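You operate a simulated robot arm through the tools that you are given. There is no shell and no other tool. Be economical: measure what you need, move in short steps, check, and stop when the job is done.

The job below is to be done with a simulated two-armed robot. You get a single attempt, and the scene is never put back.

Task
On the top of the white table, fold the cloth in half.

The check looks at the end state, three seconds after you hand in, the way a careful person would. Anything else that was tipped, shoved, dropped, spilled or broken makes it a failure. Flat cloth is picked up by pressing the open fingertips on it (5 to 10 N) and closing them slowly along it; thin cloth reads only 2 to 8 mm in the jaws.

Robot
Two 7-joint arms with two-finger parallel grippers on one trunk, on a base that drives. Base frame: it is fixed to the floor where the robot stands at the start and does not move with it; the origin is under the middle of the robot, x ahead of it, y to its left, z up; the surface under the hand at the start is at about z = 860. Lengths are in mm, angles in degrees, forces in N, time in s.
The left shoulder is at the start at [70, 163, 1120], the right one opposite. With the tool pointing down near the work surface each hand reaches from about 400 to 880 mm from the robot's upright axis, wherever it stands, measured 20 degrees to its own side. Places, roughly: top of the white table [900, -200, 900]. Payload 3.43 kg a hand.
The TCP of each hand is the grasp point between the finger pads, 34 mm short of the fingertips. In the tool frame z runs along the fingers and y along their closing line. The gripper opens to 128 mm. The fingers are 24 mm wide and 12 mm thick; the gripper's body (48 by 130 mm) begins 96 mm behind the TCP.
Orientation is told as [roll, pitch, yaw] about the base's x, y, z axes, in that order, counted from this pose: with the fingers straight down and closing along the base's y, the tool's x points along the base's -x, its y along +y and its z along -z.

Tools
- The arms move only by the tool move_arm. It takes "left_motion", "right_motion" or both (then of equal length, played together; a hand with none holds still); each is a list of rows, each an object (a shift or turn left out is 0, a gripper value left out holds the last) with "delta_rot": the turn, a rotation vector about the tool's x, y, z in degrees, a list of three; "linear": the shift along the tool's x, y, z in mm, a list of three; "fingers": the finger opening in mm, from 0 to 128. In form: [{"delta_rot": [ax, ay, az], "linear": [dx, dy, dz], "fingers": fingers}, ...]. A call has 1 to 12 rows; each row shifts and turns the commanded pose from where the row before left it, along the tool's axes as they then stand. A row lasts 0.2 s, in which the tool goes at most 50 mm and 8.6 degrees; a call with a longer step from one row to the next is refused whole, and so is a gripper value outside its range. A pose out of reach is approached as far as the arm can. The call stops where the force on the tool passes 40 N (or 10 N more than at its start, if that is more) or the arm is blocked; 0.2 s more then pass. The fingers move at their own pace (about 153 mm/s each) and stop on an object; they squeeze with about 39 N. The grip force told is the motor's: it shows also when the fingers shut on nothing. Time passes only in rows, and 0.2 s behind the last, so rows that do not move let the fingers close. It gives the time, the measured TCP pose, the force on the tool (base axes), the opening and the grip force at its end, in the units of the frame above (readings bear some noise), with the torque about the TCP (base axes, N m) and any sound that the robot's microphone picked up, and new pictures: "show" is both (left out), scene, wrist or none (wrist: the cameras of the hands that moved).
- Cameras (640 x 400 px; columns grow to the right, rows downward): "scene" is now at [118.7, -34.3, 1329.8]; the picture's right is [-0.44, -0.90, 0.00], its down [-0.66, 0.32, -0.68] and it looks along [0.61, -0.30, -0.73] (base axes); focal length 227 px, centre (320, 200). "left" rides on the left gripper at [76, 11, -160] in its tool frame; the picture's right is [-0.15, 0.99, 0.00], its down [-0.88, -0.13, -0.46] and it looks along [-0.45, -0.07, 0.89] (tool axes); focal length 234 px, centre (320, 200). "right" rides on the right gripper at [76, -11, -160] in its tool frame; the picture's right is [0.15, 0.99, 0.00], its down [-0.88, 0.13, -0.46] and it looks along [-0.45, 0.07, 0.89] (tool axes); focal length 234 px, centre (320, 200). There is no depth. A picture from a camera that has moved, and an enlarged one, comes with that camera's place and axes in the base frame and with its lens.
- slide_trunk(by): slides the trunk up (or, below 0, down) by that many mm; the arms and the scene camera ride with it, the base frame stays. It gives what a move gives, with no picture.
- base_move(legs): drives the robot by 1 to 6 legs, each [ahead, left, turn to the left] in mm, mm and degrees, along the robot's own axes; the way and the turn of a leg run together, so that a leg with both is an arc; at most 1500 mm and 180 degrees a leg. The arms and the cameras ride along, it lands a little off, and it stops where it bumps. It gives what a move gives, and a new picture of the scene camera.
- pan_tilt(pan, tilt): turns the head with the scene camera to pan (to the left, within 86 degrees either way) and tilt (down, from -29 to 69), counted from straight ahead of the robot. It gives what a move gives, and a new picture of the scene camera.
- close_up(camera, box): a new picture of the part [left, top, right, bottom] of that camera's present view, enlarged. The clock stands still meanwhile.
- finish_job(): hands the job in; it is judged then, once.

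Go step by step. Nothing tells you exact positions but the pictures and the camera data: compare them with the known pose of the tool, close in by small moves and look again before you grip or let go. The budget is 120 turns and 260 pictures, counting those below and the enlarged ones. Unless the task says otherwise, let go and move clear before handing in, and close with one line.

The tools are called after ">>>" as name(argument=value, ...) on one line, values as JSON. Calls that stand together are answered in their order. move_arm: Moves the arms, as the interface text tells. Its arguments: {"type":"object","properties":{"left_motion":{"type":"array","items":{"type":"object","properties":{"delta_rot":{"type":"array","items":{"type":"number"}},"linear":{"type":"array","items":{"type":"number"}},"fingers":{"type":"number"}}}},"right_motion":{"type":"array","items":{"type":"object","properties":{"delta_rot":{"type":"array","items":{"type":"number"}},"linear":{"type":"array","items":{"type":"number"}},"fingers":{"type":"number"}}}},"show":{"type":"string","enum":["both","scene","wrist","none"]}},"required":[]} The other tools are called the same way: slide_trunk (by) slides the trunk up or down; base_move (legs) drives the base; pan_tilt (pan, tilt) turns the head that bears the scene camera; close_up (camera, box) takes an enlarged picture of a part of a camera's view; finish_job () hands the job in.

At the start:

```text
clock: 0.0
left_eef_pos: [407.5, 169.9, 993.0]
left_ee_rot: [-0.1, -0.1, 0.0]
left_ft_force: [-0.1, 0.9, 0.0]
left_moment: [-0.01, -0.01, -0.02]
left_grip_width: 128.1
left_gripper_force: 0.1
right_eef_pos: [632.7, -388.3, 1010.8]
right_ee_rot: [0.1, -0.1, 0.0]
right_ft_force: [-1.0, -0.1, 0.1]
right_moment: [-0.01, -0.01, -0.01]
right_grip_width: 128.0
right_gripper_force: 0.1
trunk travel left (down, up): [-600.0, 340.0]
robot x, y, heading: [2.6, 0.6, -0.3]
head pan, tilt: [-25.9, 47.3]
```

scene: 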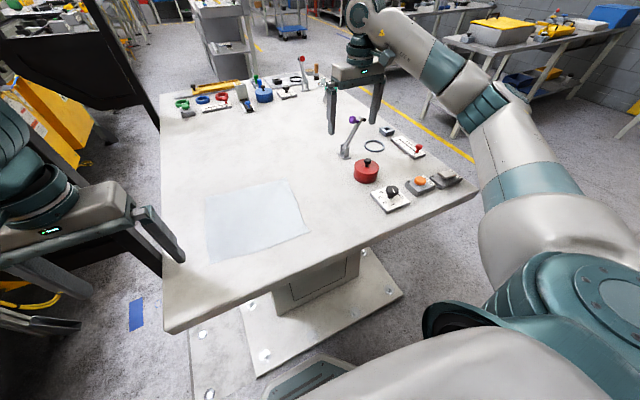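
right: 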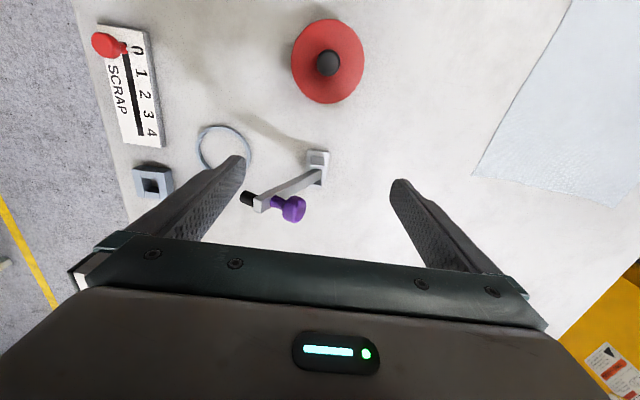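
left: 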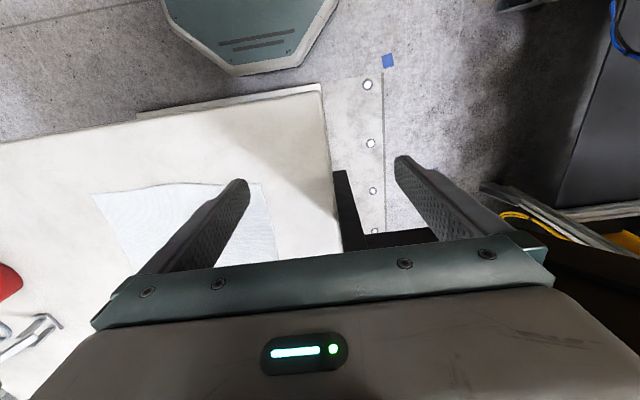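

The cloth lies on the near part of the white table, roughly x 420–670, y −175–85. I'll aim the head at it to measure its corners more exactly.

>>> pan_tilt(pan=-5, tilt=50)

>>> close_up(camera="scene", box=[200, 100, 440, 250])

```text
clock: 0.8
left_eef_pos: [407.5, 169.2, 992.3]
left_ee_rot: [0.0, 0.0, 0.0]
left_ft_force: [-0.7, 0.2, 0.7]
left_moment: [0.0, -0.05, 0.03]
left_grip_width: 127.8
left_gripper_force: 0.1
right_eef_pos: [631.8, -388.6, 1009.6]
right_ee_rot: [0.0, -0.1, 0.0]
right_ft_force: [0.2, -0.4, 0.2]
right_moment: [0.0, -0.01, -0.02]
right_grip_width: 128.0
right_gripper_force: 0.1
trunk travel left (down, up): [-600.0, 340.0]
robot x, y, heading: [-0.1, -1.0, -0.2]
head pan, tilt: [-5.0, 50.0]
camera scene: at [123.9, -6.3, 1326.1], right [-0.09, -1.0, 0.0], down [-0.76, 0.07, -0.64], along [0.64, -0.06, -0.77], focal length 227 px, centre (320, 200)
```

scene: 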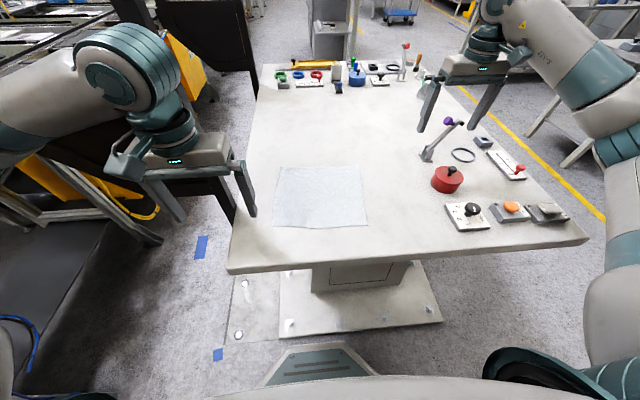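

```text
2.67 times, centred on (320, 175) of scene
camera zoom: at [123.9, -6.3, 1326.1], right [-0.09, -1.0, 0.0], down [-0.76, 0.07, -0.64], along [0.64, -0.06, -0.77], focal length 605 px, centre (320, 267)
```

zoom: 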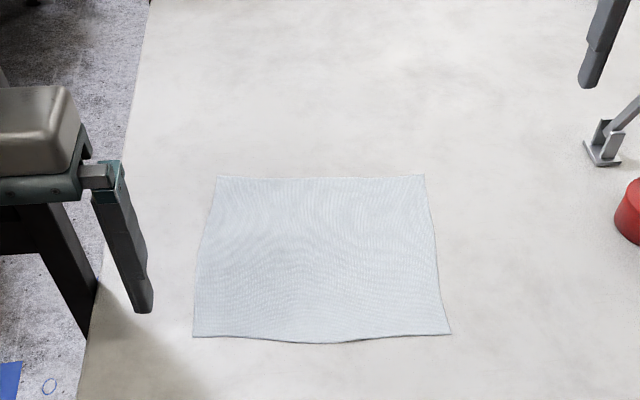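

The cloth corners are about (439,81), (421,−155), (639,−175) and (658,62). I'll bring both hands over the near corners at a safe height, then turn them so they close across the near edge.

>>> move_arm(left_motion=[{}, {}, {"linear": [-5, -10, -5]}, {"linear": [-5, -10, -5]}, {"linear": [-5, -10, 0]}, {"linear": [-5, -10, 0]}, {"linear": [-5, -10, 0]}, {"linear": [-5, -10, 0]}, {"linear": [-5, -10, 0]}, {"linear": [-5, -10, 0]}, {"linear": [-5, -10, 0]}, {"linear": [-6, -12, 0]}], right_motion=[{"linear": [0, 0, -25]}, {"linear": [0, 0, -25]}, {"linear": [18.9, 24.7, 0]}, {"linear": [18.9, 24.7, 0]}, {"linear": [18.9, 24.7, 0]}, {"linear": [18.9, 24.7, 0]}, {"linear": [18.9, 24.7, 0]}, {"linear": [18.9, 24.7, 0]}, {"linear": [18.9, 24.7, 0]}, {"linear": [18.9, 24.7, 0]}, {"linear": [18.9, 24.7, 15]}, {"linear": [18.9, 24.7, 15]}], show="none")

>>> move_arm(left_motion=[{"delta_rot": [0, 0, 7.87]}, {"delta_rot": [0, 0, 7.87]}, {"delta_rot": [0, 0, 7.87]}, {"delta_rot": [0, 0, 7.87]}, {"delta_rot": [0, 0, 7.87]}, {"delta_rot": [0, 0, 7.87]}, {"delta_rot": [0, 0, 7.87]}, {"delta_rot": [0, 0, 7.87]}, {"delta_rot": [0, 0, 7.87]}, {"delta_rot": [0, 0, 7.87]}, {"delta_rot": [0, 0, 7.87]}, {"delta_rot": [0, 0, 7.87], "fingers": 40}], right_motion=[{"delta_rot": [0, 0, -7.13]}, {"delta_rot": [0, 0, -7.13]}, {"delta_rot": [0, 0, -7.13]}, {"delta_rot": [0, 0, -7.13]}, {"delta_rot": [0, 0, -7.13]}, {"delta_rot": [0, 0, -7.13]}, {"delta_rot": [0, 0, -7.13]}, {"delta_rot": [0, 0, -7.13]}, {"delta_rot": [0, 0, -7.13]}, {"delta_rot": [0, 0, -7.13]}, {"delta_rot": [0, 0, -7.13]}, {"delta_rot": [0, 0, -7.13], "fingers": 40}])

```text
clock: 3.6
left_eef_pos: [446.2, 89.1, 1007.1]
left_ee_rot: [-0.1, -0.4, 2.7]
left_ft_force: [0.7, -0.4, 0.0]
left_moment: [0.0, 0.01, 0.02]
left_grip_width: 128.0
left_gripper_force: 0.0
right_eef_pos: [436.0, -129.6, 1036.0]
right_ee_rot: [-0.2, -0.4, 1.2]
right_ft_force: [0.8, 1.1, -0.4]
right_moment: [0.05, 0.07, -0.02]
right_grip_width: 128.1
right_gripper_force: 0.1
trunk travel left (down, up): [-600.0, 340.0]
robot x, y, heading: [-0.3, 0.2, 1.4]
head pan, tilt: [-5.0, 50.0]
stopped in row 12 (left hand): the arm was blocked; the commanded pose is now the measured one
```

```text
clock: 6.2
left_eef_pos: [442.7, 86.7, 1016.2]
left_ee_rot: [1.5, -0.2, -92.5]
left_ft_force: [-0.3, 0.7, 0.0]
left_moment: [-0.01, 0.02, 0.01]
left_grip_width: 39.9
left_gripper_force: 0.4
right_eef_pos: [431.1, -132.1, 1039.2]
right_ee_rot: [-1.1, 0.2, 86.6]
right_ft_force: [-0.1, 0.3, 0.8]
right_moment: [0.01, -0.01, -0.01]
right_grip_width: 40.0
right_gripper_force: 0.9
trunk travel left (down, up): [-600.0, 340.0]
robot x, y, heading: [-2.2, 6.6, 1.0]
head pan, tilt: [-5.0, 50.0]
camera scene: at [101.2, 0.4, 1328.7], right [-0.07, -1.0, 0.0], down [-0.75, 0.05, -0.66], along [0.66, -0.05, -0.75], focal length 227 px, centre (320, 200)
camera right: at [434.4, -208.2, 1198.2], right [-1.0, -0.09, -0.02], down [-0.09, 0.89, 0.45], along [-0.02, 0.45, -0.89], focal length 234 px, centre (320, 200)
camera left: at [453.0, 163.8, 1174.5], right [0.98, -0.19, 0.03], down [-0.18, -0.87, 0.45], along [-0.06, -0.45, -0.89], focal length 234 px, centre (320, 200)
```

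scene: 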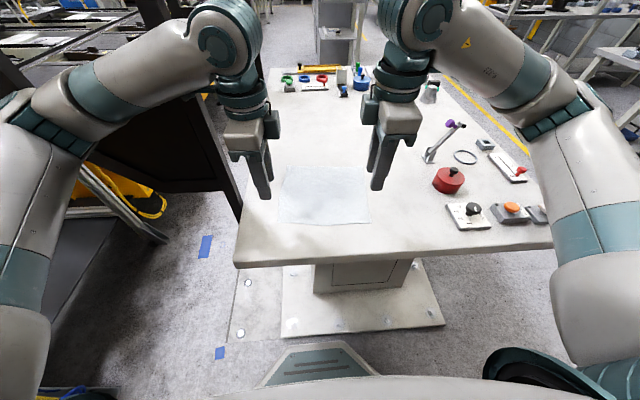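
right: 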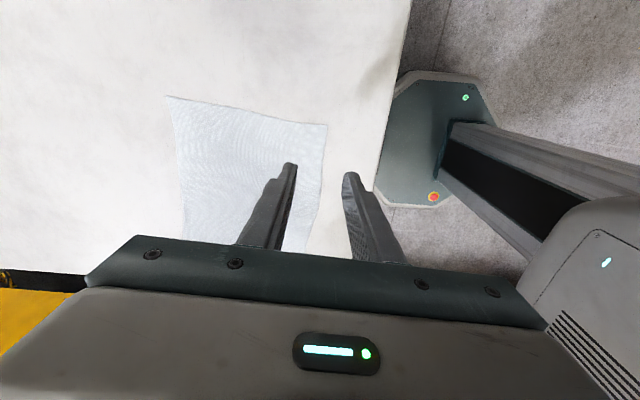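
left: 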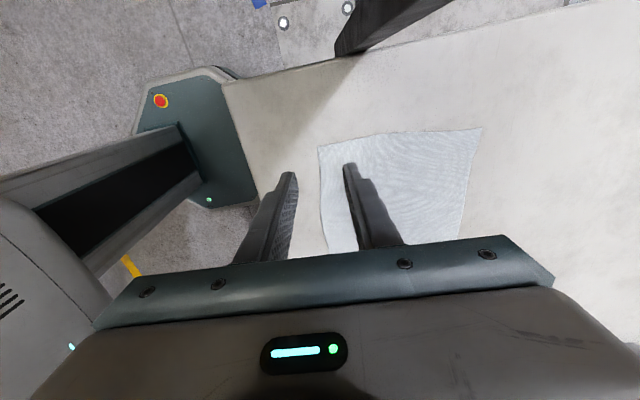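

The left arm was blocked because the near edge is too close to the trunk, and the base reads a small shift. I'll back the base off 110 mm for more room and look again.

>>> base_move(legs=[[-110, 0, 0]])

>>> close_up(camera="scene", box=[200, 90, 440, 240])

```text
clock: 7.4
left_eef_pos: [346.5, 79.5, 1004.1]
left_ee_rot: [0.0, 0.1, -92.8]
left_ft_force: [-0.2, 0.0, 1.0]
left_moment: [-0.02, -0.01, -0.02]
left_grip_width: 39.8
left_gripper_force: 0.1
right_eef_pos: [334.0, -138.1, 1031.1]
right_ee_rot: [-0.1, 0.0, 86.3]
right_ft_force: [0.1, 0.2, 0.4]
right_moment: [0.0, -0.04, -0.01]
right_grip_width: 40.0
right_gripper_force: 0.1
trunk travel left (down, up): [-600.0, 340.0]
robot x, y, heading: [-113.3, 1.6, 0.6]
head pan, tilt: [-5.0, 50.0]
camera scene: at [11.2, -4.7, 1326.2], right [-0.07, -1.0, 0.0], down [-0.76, 0.06, -0.64], along [0.64, -0.05, -0.77], focal length 227 px, centre (320, 200)
```

scene: 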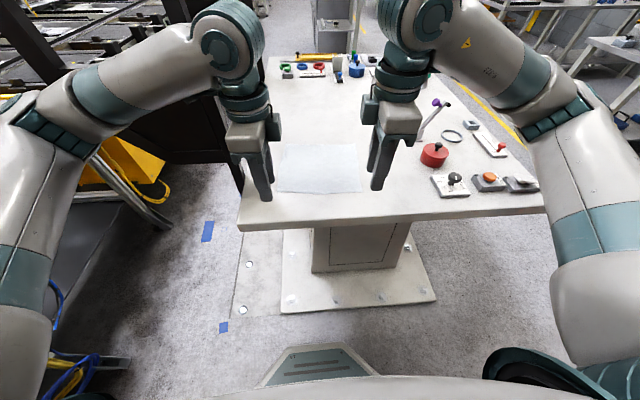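

```text
2.67 times, centred on (320, 165) of scene
camera zoom: at [11.2, -4.7, 1326.2], right [-0.07, -1.0, 0.0], down [-0.76, 0.06, -0.64], along [0.64, -0.05, -0.77], focal length 605 px, centre (320, 293)
```

zoom: 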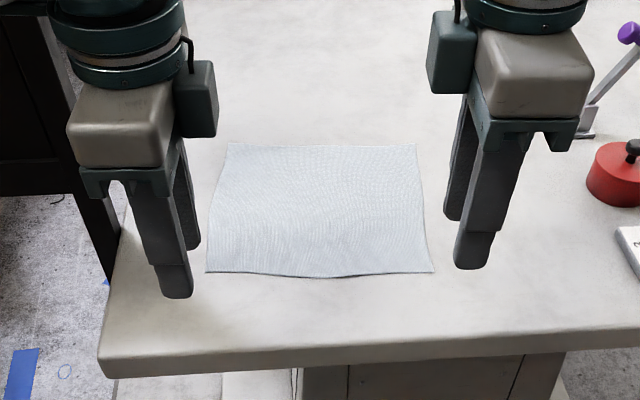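

The robot is now back 110 mm with hands just before the table. I'll move both hands forward over the near corners and down to a hover about 45 mm above the table.

>>> move_arm(left_motion=[{"linear": [-1, 19, 0], "fingers": 32}, {"linear": [-1, 19, 0]}, {"linear": [-1, 19, 0]}, {"linear": [-1, 19, 0]}, {"linear": [-1, 19, 10]}, {"linear": [-1.5, 17.5, 14]}, {"linear": [0, 0, 20]}, {"linear": [0, 0, 20]}, {}, {}], right_motion=[{"linear": [-0.7, -18, 0], "fingers": 32}, {"linear": [-0.7, -18, 0]}, {"linear": [-0.7, -18, 0]}, {"linear": [-0.7, -18, 11]}, {"linear": [-0.7, -18, 20]}, {"linear": [-0.5, -19, 20]}, {"linear": [0, 0, 20]}, {"linear": [0, 0, 20]}, {}, {}])

>>> close_up(camera="scene", box=[240, 110, 400, 210])

```text
clock: 9.6
left_eef_pos: [459.9, 67.2, 938.5]
left_ee_rot: [-0.1, 0.0, -92.8]
left_ft_force: [-0.5, -0.4, -0.6]
left_moment: [0.0, 0.01, -0.01]
left_grip_width: 32.0
left_gripper_force: 0.2
right_eef_pos: [365.2, -111.9, 977.7]
right_ee_rot: [0.1, 0.0, 85.9]
right_ft_force: [0.6, 0.0, -0.5]
right_moment: [0.01, -0.03, 0.05]
right_grip_width: 32.1
right_gripper_force: 0.2
right hand out of reach, approached as far as the arm can: row 2, 3, 4, 5, 6, 7, 8
trunk travel left (down, up): [-600.0, 340.0]
robot x, y, heading: [-108.5, -2.7, 0.9]
head pan, tilt: [-5.0, 50.0]
camera scene: at [13.3, -5.0, 1326.0], right [-0.07, -1.0, 0.0], down [-0.76, 0.06, -0.64], along [0.64, -0.05, -0.77], focal length 227 px, centre (320, 200)
camera right: at [371.2, -187.6, 1134.9], right [-1.0, -0.08, 0.0], down [-0.07, 0.89, 0.46], along [-0.04, 0.45, -0.89], focal length 234 px, centre (320, 200)
camera left: at [476.4, 144.6, 1097.6], right [0.98, -0.2, 0.0], down [-0.17, -0.87, 0.46], along [-0.09, -0.45, -0.89], focal length 234 px, centre (320, 200)
```

scene: 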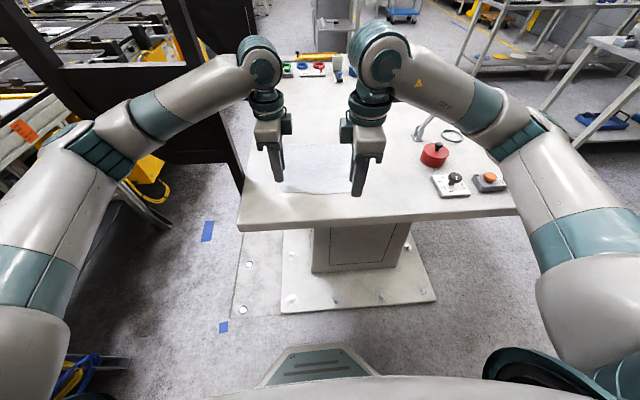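
right: 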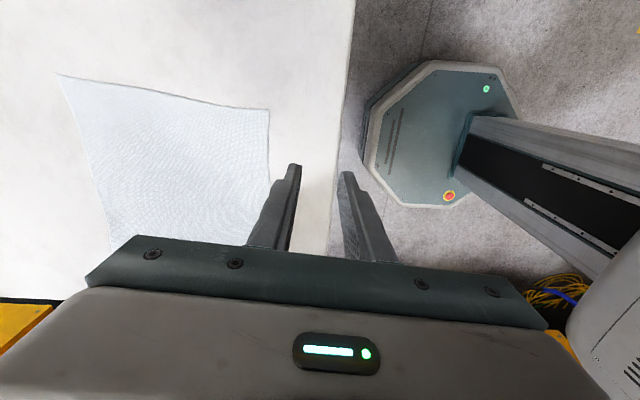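
left: 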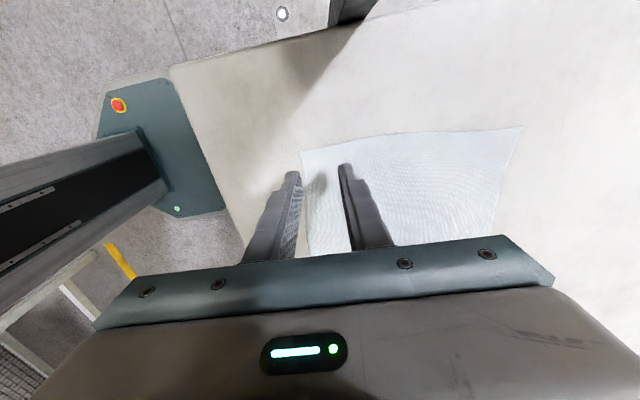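

```text
4.00 times, centred on (320, 160) of scene
camera zoom: at [13.3, -5.0, 1326.0], right [-0.07, -1.0, 0.0], down [-0.76, 0.06, -0.64], along [0.64, -0.05, -0.77], focal length 908 px, centre (320, 360)
```

zoom: 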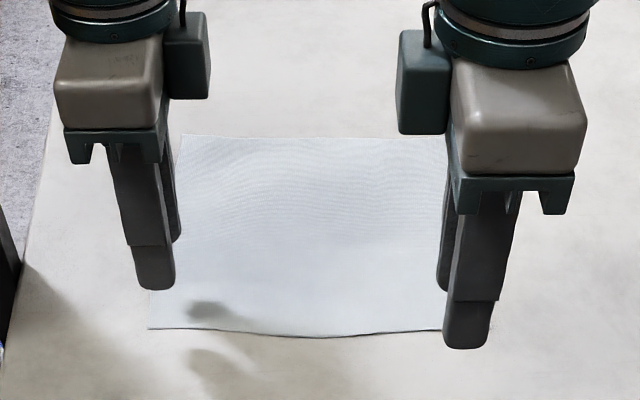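

The left hand is in place over its corner, but the right arm ran into a limit and stopped at (365,−112,978). I'll back it up and out, then try again by a higher, wider path.

>>> move_arm(right_motion=[{"linear": [15, 0, -20]}, {"linear": [15, 0, -20]}, {"linear": [15, 0, -20]}, {"linear": [15, -10, -20]}, {"linear": [15, -20, -10]}, {"linear": [0, -20, 0]}, {"linear": [0, -20, 0]}, {"linear": [0, -20, 0]}, {"linear": [0, -20, 0]}, {}], show="scene")

```text
clock: 11.8
left_eef_pos: [461.3, 67.5, 938.7]
left_ee_rot: [-0.2, 0.0, -92.9]
left_ft_force: [-0.2, -0.8, 0.5]
left_moment: [-0.03, 0.0, 0.0]
left_grip_width: 32.1
left_gripper_force: 0.2
right_eef_pos: [358.9, -128.7, 1059.3]
right_ee_rot: [-0.2, 0.0, 86.2]
right_ft_force: [0.5, -0.3, -0.1]
right_moment: [0.03, 0.0, -0.03]
right_grip_width: 31.9
right_gripper_force: 0.1
right hand out of reach, approached as far as the arm can: row 1, 2, 3, 4, 5, 6, 7, 8, 9
trunk travel left (down, up): [-600.0, 340.0]
robot x, y, heading: [-112.7, -0.0, 0.8]
head pan, tilt: [-5.0, 50.0]
camera scene: at [12.9, -5.3, 1326.1], right [-0.07, -1.0, 0.0], down [-0.76, 0.06, -0.64], along [0.64, -0.05, -0.77], focal length 227 px, centre (320, 200)
```

scene: 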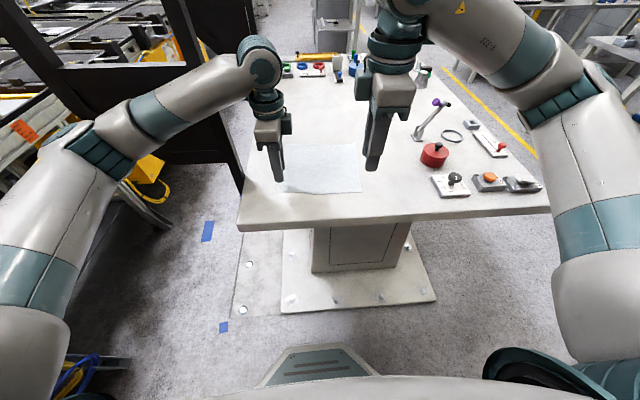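

The right wrist is at a joint limit with this turn. I'll turn it back to straight, move it over the corner area and then try the opposite turn.

>>> move_arm(right_motion=[{"delta_rot": [0, 0, 8]}, {"delta_rot": [0, 0, 8]}, {"delta_rot": [0, 0, 8]}, {"delta_rot": [0, 0, 8]}, {"delta_rot": [0, 0, 8]}, {"delta_rot": [0, 0, 8]}, {"delta_rot": [0, 0, 8]}, {"delta_rot": [0, 0, 8]}, {"delta_rot": [0, 0, 8]}, {"delta_rot": [0, 0, 8]}, {"delta_rot": [0, 0, 6]}, {}], show="none")

>>> move_arm(right_motion=[{"linear": [-20, -5, 0]}, {"linear": [-20, -5, 0]}, {"linear": [-20, -2, 0]}, {"linear": [-20, 0, 0]}, {"linear": [-20, 0, 0]}, {"delta_rot": [0, 0, 8]}, {"delta_rot": [0, 0, 8]}, {"delta_rot": [0, 0, 8]}, {"delta_rot": [0, 0, 8]}, {"delta_rot": [0, 0, 8]}, {}], show="scene")

```text
clock: 14.4
left_eef_pos: [461.2, 68.7, 938.7]
left_ee_rot: [-0.1, -0.1, -92.8]
left_ft_force: [0.1, 0.7, 0.0]
left_moment: [0.01, -0.01, 0.02]
left_grip_width: 32.1
left_gripper_force: 0.0
right_eef_pos: [357.4, -127.8, 1058.3]
right_ee_rot: [0.0, 0.0, 0.4]
right_ft_force: [-0.4, -0.6, -0.4]
right_moment: [0.0, -0.01, 0.01]
right_grip_width: 31.9
right_gripper_force: 0.0
trunk travel left (down, up): [-600.0, 340.0]
robot x, y, heading: [-113.3, 0.3, 0.8]
head pan, tilt: [-5.0, 50.0]
```

```text
clock: 16.8
left_eef_pos: [461.6, 68.2, 939.7]
left_ee_rot: [-0.1, 0.0, -92.8]
left_ft_force: [0.9, 0.4, -0.4]
left_moment: [-0.01, 0.02, 0.0]
left_grip_width: 31.9
left_gripper_force: 0.1
right_eef_pos: [457.7, -138.4, 1059.1]
right_ee_rot: [-0.1, 0.0, -39.7]
right_ft_force: [0.3, 0.2, -0.3]
right_moment: [-0.01, 0.0, 0.02]
right_grip_width: 32.2
right_gripper_force: 0.1
trunk travel left (down, up): [-600.0, 340.0]
robot x, y, heading: [-110.8, 0.2, 1.0]
head pan, tilt: [-5.0, 50.0]
camera scene: at [13.0, -5.0, 1326.1], right [-0.07, -1.0, 0.0], down [-0.76, 0.06, -0.64], along [0.64, -0.05, -0.77], focal length 227 px, centre (320, 200)
```

scene: 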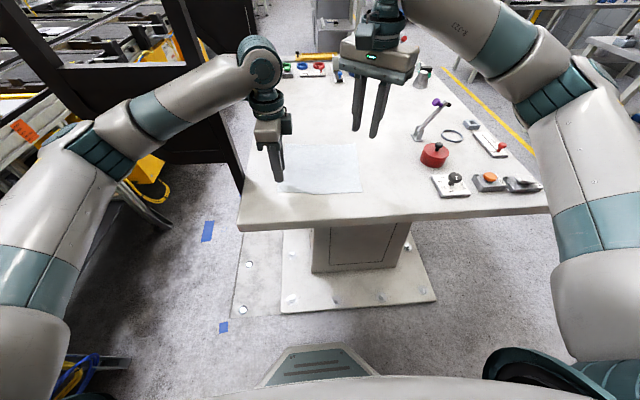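

Turning the other way works. I'll continue to yaw −94 and bring the right hand down to the hover over its corner.

>>> move_arm(right_motion=[{"delta_rot": [0, 0, 7.8]}, {"delta_rot": [0, 0, 7.8]}, {"delta_rot": [0, 0, 7.8]}, {"delta_rot": [0, 0, 7.8]}, {"delta_rot": [0, 0, 7.8]}, {"delta_rot": [0, 0, 7.8]}, {"delta_rot": [0, 0, 7.5]}, {"linear": [-2, -7, 30]}, {"linear": [-1, -8, 30]}, {"linear": [0, 0, 30]}, {"linear": [0, 0, 30]}, {}])

>>> close_up(camera="scene", box=[240, 110, 400, 210])

```text
clock: 19.4
left_eef_pos: [460.5, 68.3, 939.3]
left_ee_rot: [-0.1, 0.0, -92.8]
left_ft_force: [-0.4, 0.6, -0.6]
left_moment: [0.01, 0.0, 0.05]
left_grip_width: 31.8
left_gripper_force: 0.1
right_eef_pos: [441.9, -140.0, 937.2]
right_ee_rot: [0.0, 0.1, -93.9]
right_ft_force: [0.5, 0.2, 0.3]
right_moment: [0.0, 0.01, 0.0]
right_grip_width: 32.1
right_gripper_force: 0.1
trunk travel left (down, up): [-600.0, 340.0]
robot x, y, heading: [-110.6, 1.6, 0.8]
head pan, tilt: [-5.0, 50.0]
camera scene: at [12.7, -4.8, 1326.1], right [-0.07, -1.0, 0.0], down [-0.76, 0.06, -0.64], along [0.64, -0.05, -0.77], focal length 227 px, centre (320, 200)
camera right: at [436.6, -65.2, 1095.4], right [1.0, 0.08, 0.0], down [0.07, -0.89, 0.46], along [0.04, -0.45, -0.89], focal length 234 px, centre (320, 200)
```

scene: 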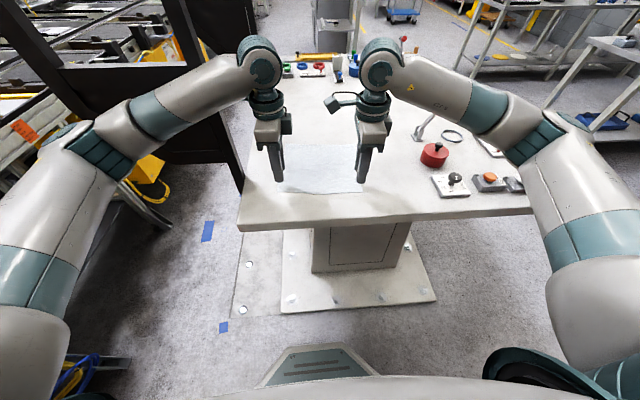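
right: 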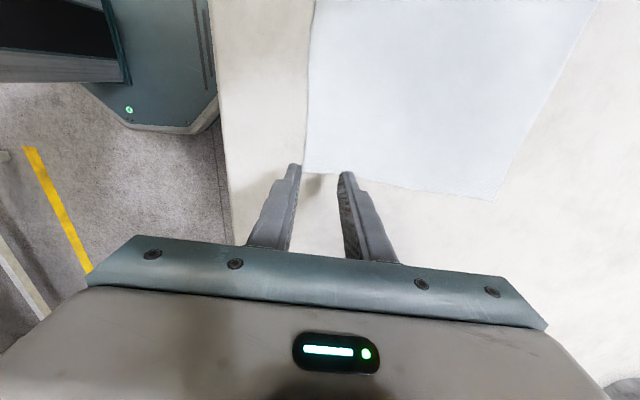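

```text
4.00 times, centred on (320, 160) of scene
camera zoom: at [12.7, -4.8, 1326.1], right [-0.07, -1.0, 0.0], down [-0.76, 0.06, -0.64], along [0.64, -0.05, -0.77], focal length 908 px, centre (320, 360)
```

zoom: 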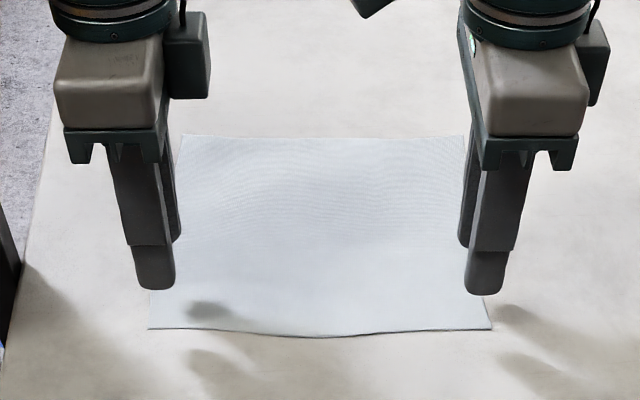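

Both hands now straddle the near edge by their corners. I'll shift 4 mm inward and come down gently to feel for the table.

>>> move_arm(left_motion=[{"linear": [0, 4, 15]}, {"linear": [0, 0, 12]}, {"linear": [0, 0, 8]}, {"linear": [0, 0, 3]}, {}], right_motion=[{"linear": [0, 4, 15]}, {"linear": [0, 0, 12]}, {"linear": [0, 0, 8]}, {"linear": [0, 0, 3]}, {}])

```text
clock: 20.6
left_eef_pos: [465.0, 68.1, 901.5]
left_ee_rot: [0.0, 0.0, -92.8]
left_ft_force: [-0.3, 0.7, -0.1]
left_moment: [0.03, 0.02, 0.03]
left_grip_width: 32.3
left_gripper_force: 0.0
right_eef_pos: [446.6, -141.1, 899.9]
right_ee_rot: [0.0, 0.0, -93.9]
right_ft_force: [-0.9, -0.4, -0.2]
right_moment: [0.01, -0.03, -0.01]
right_grip_width: 32.3
right_gripper_force: 0.0
trunk travel left (down, up): [-600.0, 340.0]
robot x, y, heading: [-112.0, 1.0, 0.8]
head pan, tilt: [-5.0, 50.0]
camera scene: at [13.0, -5.0, 1326.1], right [-0.07, -1.0, 0.0], down [-0.76, 0.06, -0.64], along [0.64, -0.05, -0.77], focal length 227 px, centre (320, 200)
camera right: at [440.9, -65.2, 1057.7], right [1.0, 0.08, 0.0], down [0.07, -0.89, 0.46], along [0.04, -0.45, -0.89], focal length 234 px, centre (320, 200)
camera left: at [479.6, 144.0, 1059.9], right [0.98, -0.2, 0.0], down [-0.17, -0.87, 0.46], along [-0.09, -0.45, -0.89], focal length 234 px, centre (320, 200)
```

scene: 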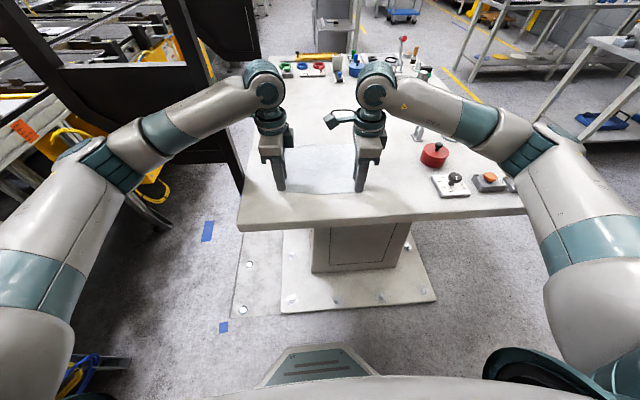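
right: 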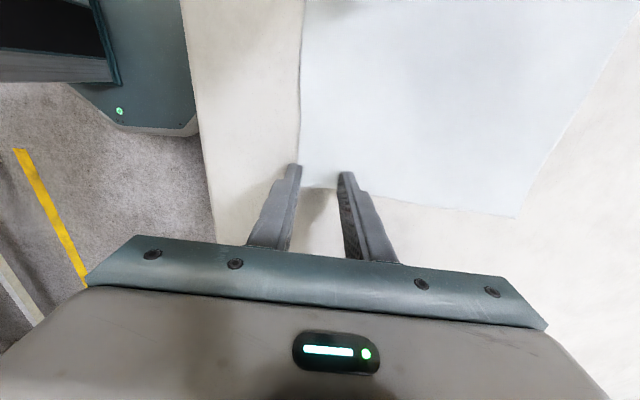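
left: 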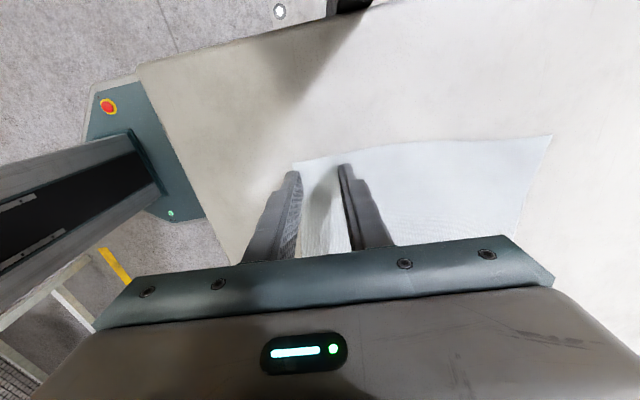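

Tips are a few mm above the cloth. I'll check the detail of each corner before pressing.

>>> close_up(camera="right", box=[250, 130, 410, 230])

>>> close_up(camera="left", box=[240, 120, 400, 220])

>>> close_up(camera="scene", box=[240, 120, 400, 220])

```text
4.00 times, centred on (330, 180) of right
camera zoom: at [440.9, -65.2, 1057.7], right [1.0, 0.08, 0.0], down [0.07, -0.89, 0.46], along [0.04, -0.45, -0.89], focal length 937 px, centre (280, 280)
```

zoom: 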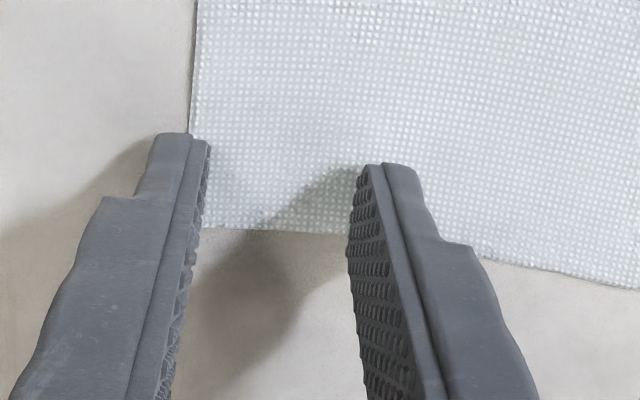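

```text
4.00 times, centred on (320, 170) of left
camera zoom: at [479.6, 144.0, 1059.9], right [0.98, -0.2, 0.0], down [-0.17, -0.87, 0.46], along [-0.09, -0.45, -0.89], focal length 937 px, centre (320, 320)
```

zoom: 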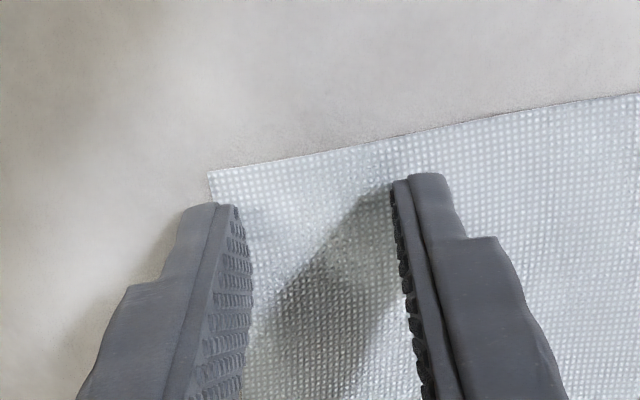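

```text
4.00 times, centred on (320, 170) of scene
camera zoom: at [13.0, -5.0, 1326.1], right [-0.07, -1.0, 0.0], down [-0.76, 0.06, -0.64], along [0.64, -0.05, -0.77], focal length 908 px, centre (320, 320)
```

zoom: 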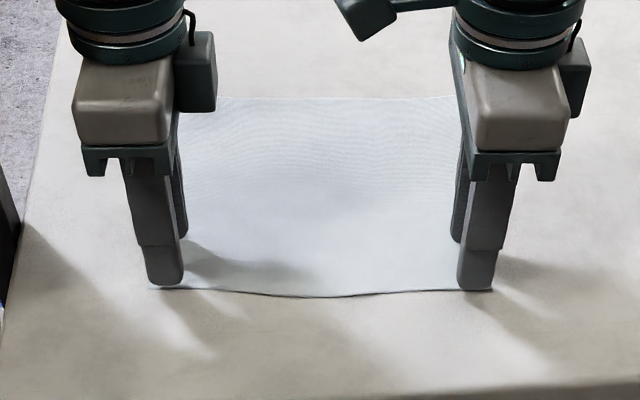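

The right hand sits a bit too far out, so I'll shift it 6 mm inward along the edge and then press down slowly with both.

>>> move_arm(left_motion=[{}, {"linear": [0, 0, 2]}, {"linear": [0, 0, 1]}, {"linear": [0, 0, 1]}, {}], right_motion=[{"linear": [6, 3, 0]}, {"linear": [0, 0, 2]}, {"linear": [0, 0, 1]}, {}, {}], show="none")

```text
clock: 21.8
left_eef_pos: [463.7, 67.4, 897.0]
left_ee_rot: [-0.1, 0.0, -92.8]
left_ft_force: [0.0, 0.4, 0.3]
left_moment: [0.01, 0.01, -0.03]
left_grip_width: 32.1
left_gripper_force: 0.0
right_eef_pos: [450.0, -135.1, 896.4]
right_ee_rot: [-0.1, 0.0, -93.9]
right_ft_force: [-0.2, 0.0, -0.5]
right_moment: [-0.01, 0.0, -0.01]
right_grip_width: 32.0
right_gripper_force: 0.0
trunk travel left (down, up): [-600.0, 340.0]
robot x, y, heading: [-110.1, -1.2, 0.8]
head pan, tilt: [-5.0, 50.0]
```

>>> move_arm(left_motion=[{"linear": [0, 0, 1]}, {"linear": [0, 0, 1]}, {"linear": [0, 0, 1]}, {}], right_motion=[{"linear": [0, 0, 1]}, {"linear": [0, 0, 1]}, {"linear": [0, 0, 0.5]}, {}], show="none")

```text
clock: 22.8
left_eef_pos: [462.1, 66.6, 895.6]
left_ee_rot: [0.0, 0.0, -92.8]
left_ft_force: [2.0, 1.0, 12.8]
left_moment: [0.09, -0.04, -0.01]
left_grip_width: 32.1
left_gripper_force: 0.1
right_eef_pos: [448.4, -134.6, 895.2]
right_ee_rot: [0.1, 0.0, -94.0]
right_ft_force: [0.5, -0.7, 2.3]
right_moment: [-0.04, 0.02, 0.02]
right_grip_width: 31.7
right_gripper_force: 0.0
trunk travel left (down, up): [-600.0, 340.0]
robot x, y, heading: [-110.7, 1.2, 1.0]
head pan, tilt: [-5.0, 50.0]
```

Left presses 13 N and right 2 N, so I'll even these out to about 8 N and then close slowly.

>>> move_arm(left_motion=[{"linear": [0, 0, -0.6]}, {}], right_motion=[{"linear": [0, 0, 0.8]}, {}], show="none")

```text
clock: 23.4
left_eef_pos: [462.1, 66.5, 895.7]
left_ee_rot: [-0.2, 0.0, -93.0]
left_ft_force: [0.6, -0.8, 6.0]
left_moment: [0.02, -0.11, -0.04]
left_grip_width: 32.0
left_gripper_force: 0.2
right_eef_pos: [449.6, -134.2, 895.3]
right_ee_rot: [0.1, 0.1, -94.0]
right_ft_force: [0.8, 0.1, 13.3]
right_moment: [-0.03, 0.11, 0.01]
right_grip_width: 31.5
right_gripper_force: 0.1
trunk travel left (down, up): [-600.0, 340.0]
robot x, y, heading: [-110.5, 2.2, 1.0]
head pan, tilt: [-5.0, 50.0]
```

>>> move_arm(left_motion=[{"linear": [0, 0, 0.2], "fingers": 29}, {"fingers": 26}, {"fingers": 23}, {"fingers": 20}, {"fingers": 17}, {"fingers": 14}, {"fingers": 11}, {"fingers": 8}, {"fingers": 5}, {"fingers": 2}, {"fingers": 0}, {}], right_motion=[{"linear": [0, 0, -0.4], "fingers": 29}, {"fingers": 26}, {"fingers": 23}, {"fingers": 20}, {"fingers": 17}, {"fingers": 14}, {"fingers": 11}, {"fingers": 8}, {"fingers": 5}, {"fingers": 2}, {"fingers": 0}, {}])

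>>> close_up(camera="right", box=[250, 130, 410, 230])

>>> close_up(camera="left", box=[240, 120, 400, 220])

```text
clock: 26.0
left_eef_pos: [462.4, 66.5, 895.1]
left_ee_rot: [0.0, 0.0, -92.9]
left_ft_force: [-0.4, -0.6, 9.2]
left_moment: [0.01, 0.04, 0.03]
left_grip_width: 1.7
left_gripper_force: 36.2
right_eef_pos: [449.0, -134.4, 894.9]
right_ee_rot: [0.2, -0.1, -93.9]
right_ft_force: [0.2, 0.1, 6.2]
right_moment: [0.0, 0.01, 0.01]
right_grip_width: 1.7
right_gripper_force: 35.6
trunk travel left (down, up): [-600.0, 340.0]
robot x, y, heading: [-110.3, 2.7, 0.4]
head pan, tilt: [-5.0, 50.0]
camera scene: at [11.4, -5.0, 1326.3], right [-0.07, -1.0, 0.0], down [-0.76, 0.06, -0.64], along [0.64, -0.05, -0.77], focal length 227 px, centre (320, 200)
camera right: at [442.8, -59.0, 1053.4], right [1.0, 0.08, 0.0], down [0.07, -0.89, 0.46], along [0.04, -0.45, -0.89], focal length 234 px, centre (320, 200)
camera left: at [477.4, 143.7, 1054.2], right [0.98, -0.2, 0.0], down [-0.17, -0.87, 0.46], along [-0.09, -0.45, -0.89], focal length 234 px, centre (320, 200)
```

scene: 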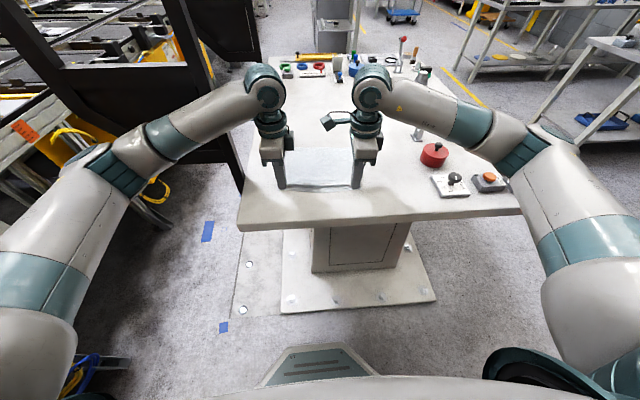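
right: 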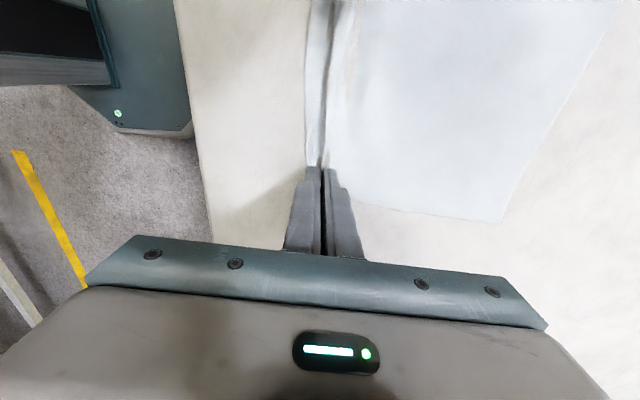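
left: 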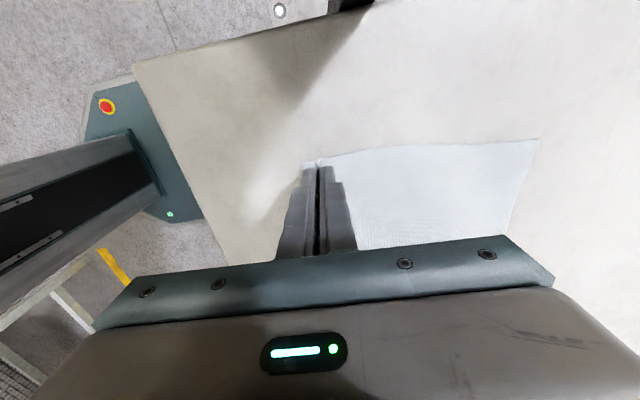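

```text
4.00 times, centred on (330, 180) of right
camera zoom: at [442.8, -59.0, 1053.4], right [1.0, 0.08, 0.0], down [0.07, -0.89, 0.46], along [0.04, -0.45, -0.89], focal length 937 px, centre (280, 280)
```

zoom: 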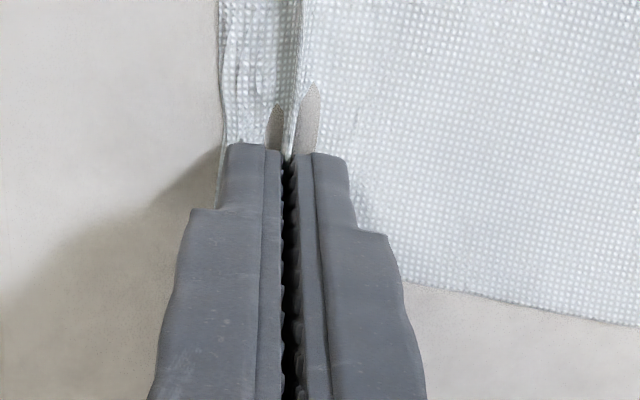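

```text
4.00 times, centred on (320, 170) of left
camera zoom: at [477.4, 143.7, 1054.2], right [0.98, -0.2, 0.0], down [-0.17, -0.87, 0.46], along [-0.09, -0.45, -0.89], focal length 937 px, centre (320, 320)
```

zoom: 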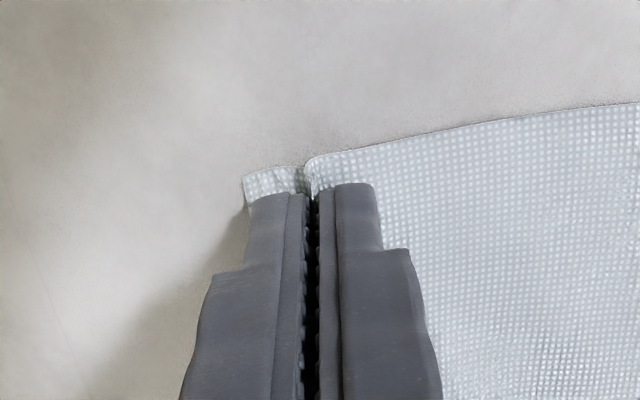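

Both hands pinched cloth, but with a 13 mm loose flap outside the fingers that would leave a turned-over hem. I'll open again while pressed, which spreads it flat, and look so I can re-grip nearer the edge.

>>> move_arm(left_motion=[{"fingers": 5}, {"fingers": 10}, {"fingers": 15}, {"fingers": 20}, {"fingers": 25}, {"fingers": 28}, {"linear": [0, 0, -3]}, {"linear": [0, -9, -3]}, {}], right_motion=[{"fingers": 5}, {"fingers": 10}, {"fingers": 15}, {"fingers": 20}, {"fingers": 25}, {"fingers": 28}, {"linear": [0, 0, -3]}, {"linear": [0, -11, -3]}, {}], show="scene")

>>> close_up(camera="right", box=[250, 130, 410, 230])

>>> close_up(camera="left", box=[240, 120, 400, 220])

```text
clock: 28.0
left_eef_pos: [455.1, 67.6, 900.4]
left_ee_rot: [-0.2, 0.0, -92.8]
left_ft_force: [-0.2, 0.6, 0.6]
left_moment: [-0.02, 0.01, 0.01]
left_grip_width: 28.0
left_gripper_force: 0.1
right_eef_pos: [438.7, -135.1, 900.5]
right_ee_rot: [0.1, -0.1, -93.9]
right_ft_force: [0.3, 0.0, -0.9]
right_moment: [0.0, 0.02, 0.0]
right_grip_width: 28.1
right_gripper_force: 0.0
trunk travel left (down, up): [-600.0, 340.0]
robot x, y, heading: [-106.8, -1.5, 0.5]
head pan, tilt: [-5.0, 50.0]
camera scene: at [13.7, -5.1, 1325.9], right [-0.07, -1.0, 0.0], down [-0.76, 0.06, -0.64], along [0.64, -0.05, -0.77], focal length 227 px, centre (320, 200)
```

scene: 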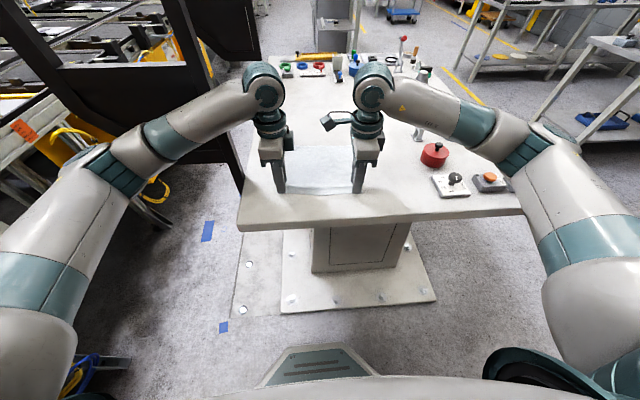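

```text
4.00 times, centred on (330, 180) of right
camera zoom: at [433.1, -57.9, 1058.7], right [1.0, 0.08, 0.0], down [0.07, -0.89, 0.46], along [0.03, -0.45, -0.89], focal length 937 px, centre (280, 280)
```

zoom: 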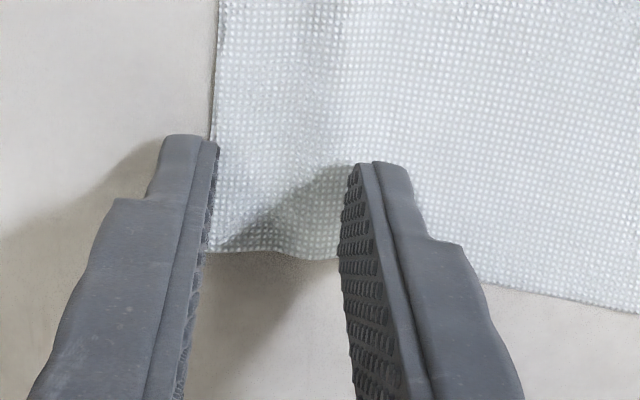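

```text
4.00 times, centred on (320, 170) of left
camera zoom: at [470.4, 143.9, 1059.0], right [0.98, -0.2, 0.0], down [-0.17, -0.87, 0.46], along [-0.09, -0.45, -0.89], focal length 937 px, centre (320, 320)
```

zoom: 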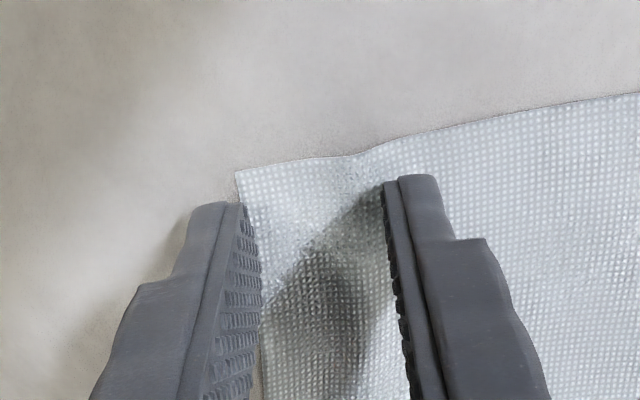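

The cloth spread flat again. I'll move 5 mm further out so the outer finger lands just off the edge, then press.

>>> move_arm(left_motion=[{"linear": [0, -5, 0]}, {"linear": [0, 0, 3]}, {"linear": [0, 0, 1]}, {"linear": [0, 0, 1]}, {"linear": [0, 0, 0.7]}, {}], right_motion=[{"linear": [0, -5, 0]}, {"linear": [0, 0, 3]}, {"linear": [0, 0, 1]}, {"linear": [0, 0, 1]}, {"linear": [0, 0, 1]}, {}], show="none")

>>> close_up(camera="right", box=[250, 130, 410, 230])

>>> close_up(camera="left", box=[240, 120, 400, 220])

```text
clock: 29.4
left_eef_pos: [449.2, 68.2, 895.1]
left_ee_rot: [-0.1, 0.0, -92.9]
left_ft_force: [0.4, -1.3, 6.7]
left_moment: [0.04, -0.17, -0.04]
left_grip_width: 28.2
left_gripper_force: 0.6
right_eef_pos: [434.5, -133.7, 894.1]
right_ee_rot: [0.2, 0.1, -93.9]
right_ft_force: [-0.2, -0.5, 3.1]
right_moment: [-0.06, -0.06, 0.01]
right_grip_width: 28.4
right_gripper_force: 0.4
trunk travel left (down, up): [-600.0, 340.0]
robot x, y, heading: [-110.7, 1.9, 0.8]
head pan, tilt: [-5.0, 50.0]
```

```text
4.00 times, centred on (330, 180) of right
camera zoom: at [427.5, -57.3, 1053.4], right [1.0, 0.08, 0.0], down [0.07, -0.89, 0.46], along [0.04, -0.45, -0.89], focal length 937 px, centre (280, 280)
```

zoom: 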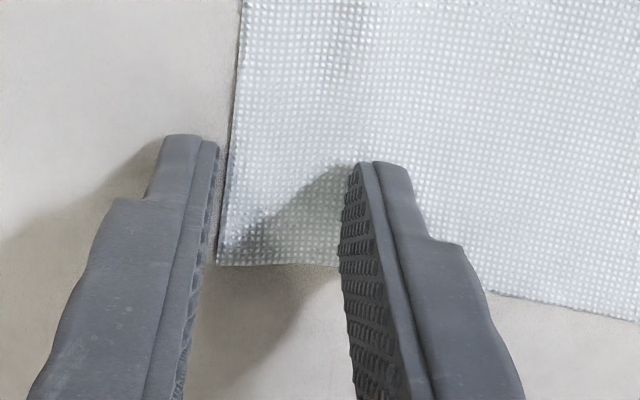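

```text
4.00 times, centred on (320, 170) of left
camera zoom: at [464.5, 144.6, 1054.2], right [0.98, -0.2, 0.0], down [-0.17, -0.87, 0.46], along [-0.09, -0.45, -0.89], focal length 937 px, centre (320, 320)
```

zoom: 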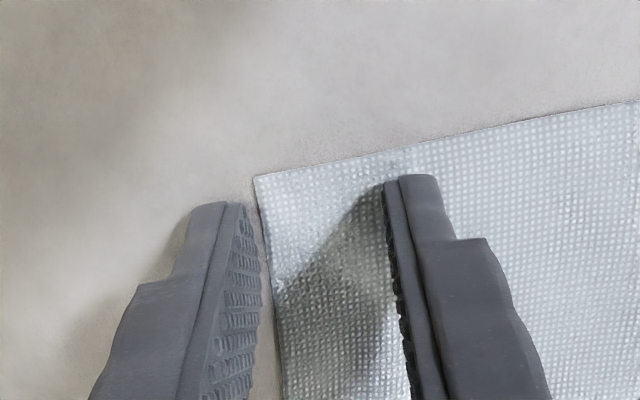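

The outer fingers are now just outside the edge and touching the table. I'll close slowly.

>>> move_arm(left_motion=[{"fingers": 25}, {"fingers": 22}, {"fingers": 19}, {"fingers": 16}, {"fingers": 13}, {"fingers": 10}, {"fingers": 7}, {"fingers": 4}, {"fingers": 2}, {"fingers": 0}, {}], right_motion=[{"linear": [0, 0, 0.6], "fingers": 25}, {"fingers": 22}, {"fingers": 19}, {"fingers": 16}, {"fingers": 13}, {"fingers": 10}, {"fingers": 7}, {"fingers": 4}, {"fingers": 2}, {"fingers": 0}, {}], show="none")

>>> close_up(camera="right", box=[250, 110, 410, 210])

>>> close_up(camera="left", box=[240, 110, 400, 210])

```text
clock: 31.8
left_eef_pos: [449.0, 67.5, 896.5]
left_ee_rot: [0.0, 0.0, -92.8]
left_ft_force: [0.6, 1.1, 5.3]
left_moment: [0.05, -0.08, -0.01]
left_grip_width: 1.6
left_gripper_force: 36.3
right_eef_pos: [432.4, -134.5, 895.4]
right_ee_rot: [0.0, 0.1, -94.1]
right_ft_force: [0.8, 0.9, 17.6]
right_moment: [-0.17, -0.12, 0.02]
right_grip_width: 1.5
right_gripper_force: 37.0
trunk travel left (down, up): [-600.0, 340.0]
robot x, y, heading: [-112.1, -1.4, 0.6]
head pan, tilt: [-5.0, 50.0]
```

```text
4.00 times, centred on (330, 160) of right
camera zoom: at [426.6, -57.1, 1053.2], right [1.0, 0.08, 0.0], down [0.07, -0.89, 0.46], along [0.04, -0.45, -0.89], focal length 937 px, centre (280, 360)
```

zoom: 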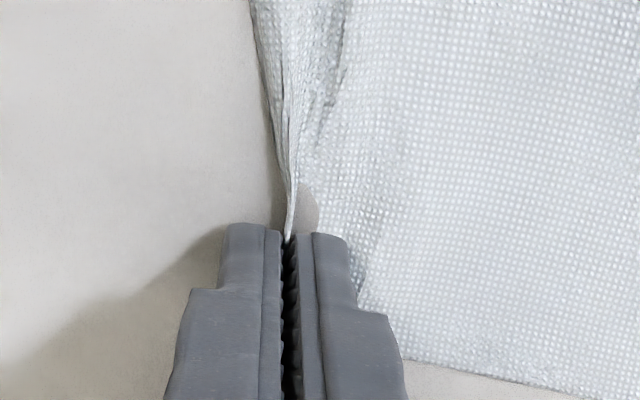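

```text
4.00 times, centred on (320, 160) of left
camera zoom: at [463.6, 145.1, 1054.2], right [0.98, -0.2, 0.0], down [-0.17, -0.87, 0.46], along [-0.09, -0.45, -0.89], focal length 937 px, centre (320, 360)
```

zoom: 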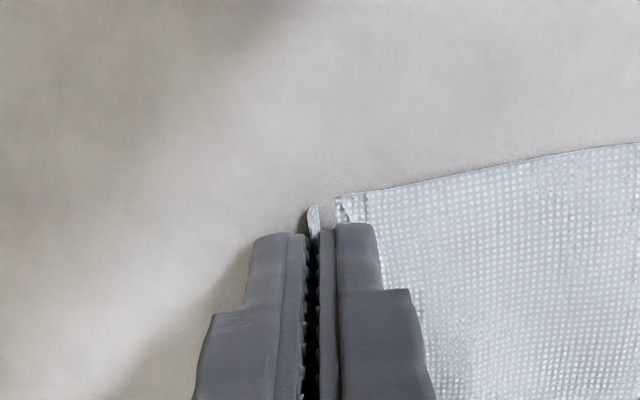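

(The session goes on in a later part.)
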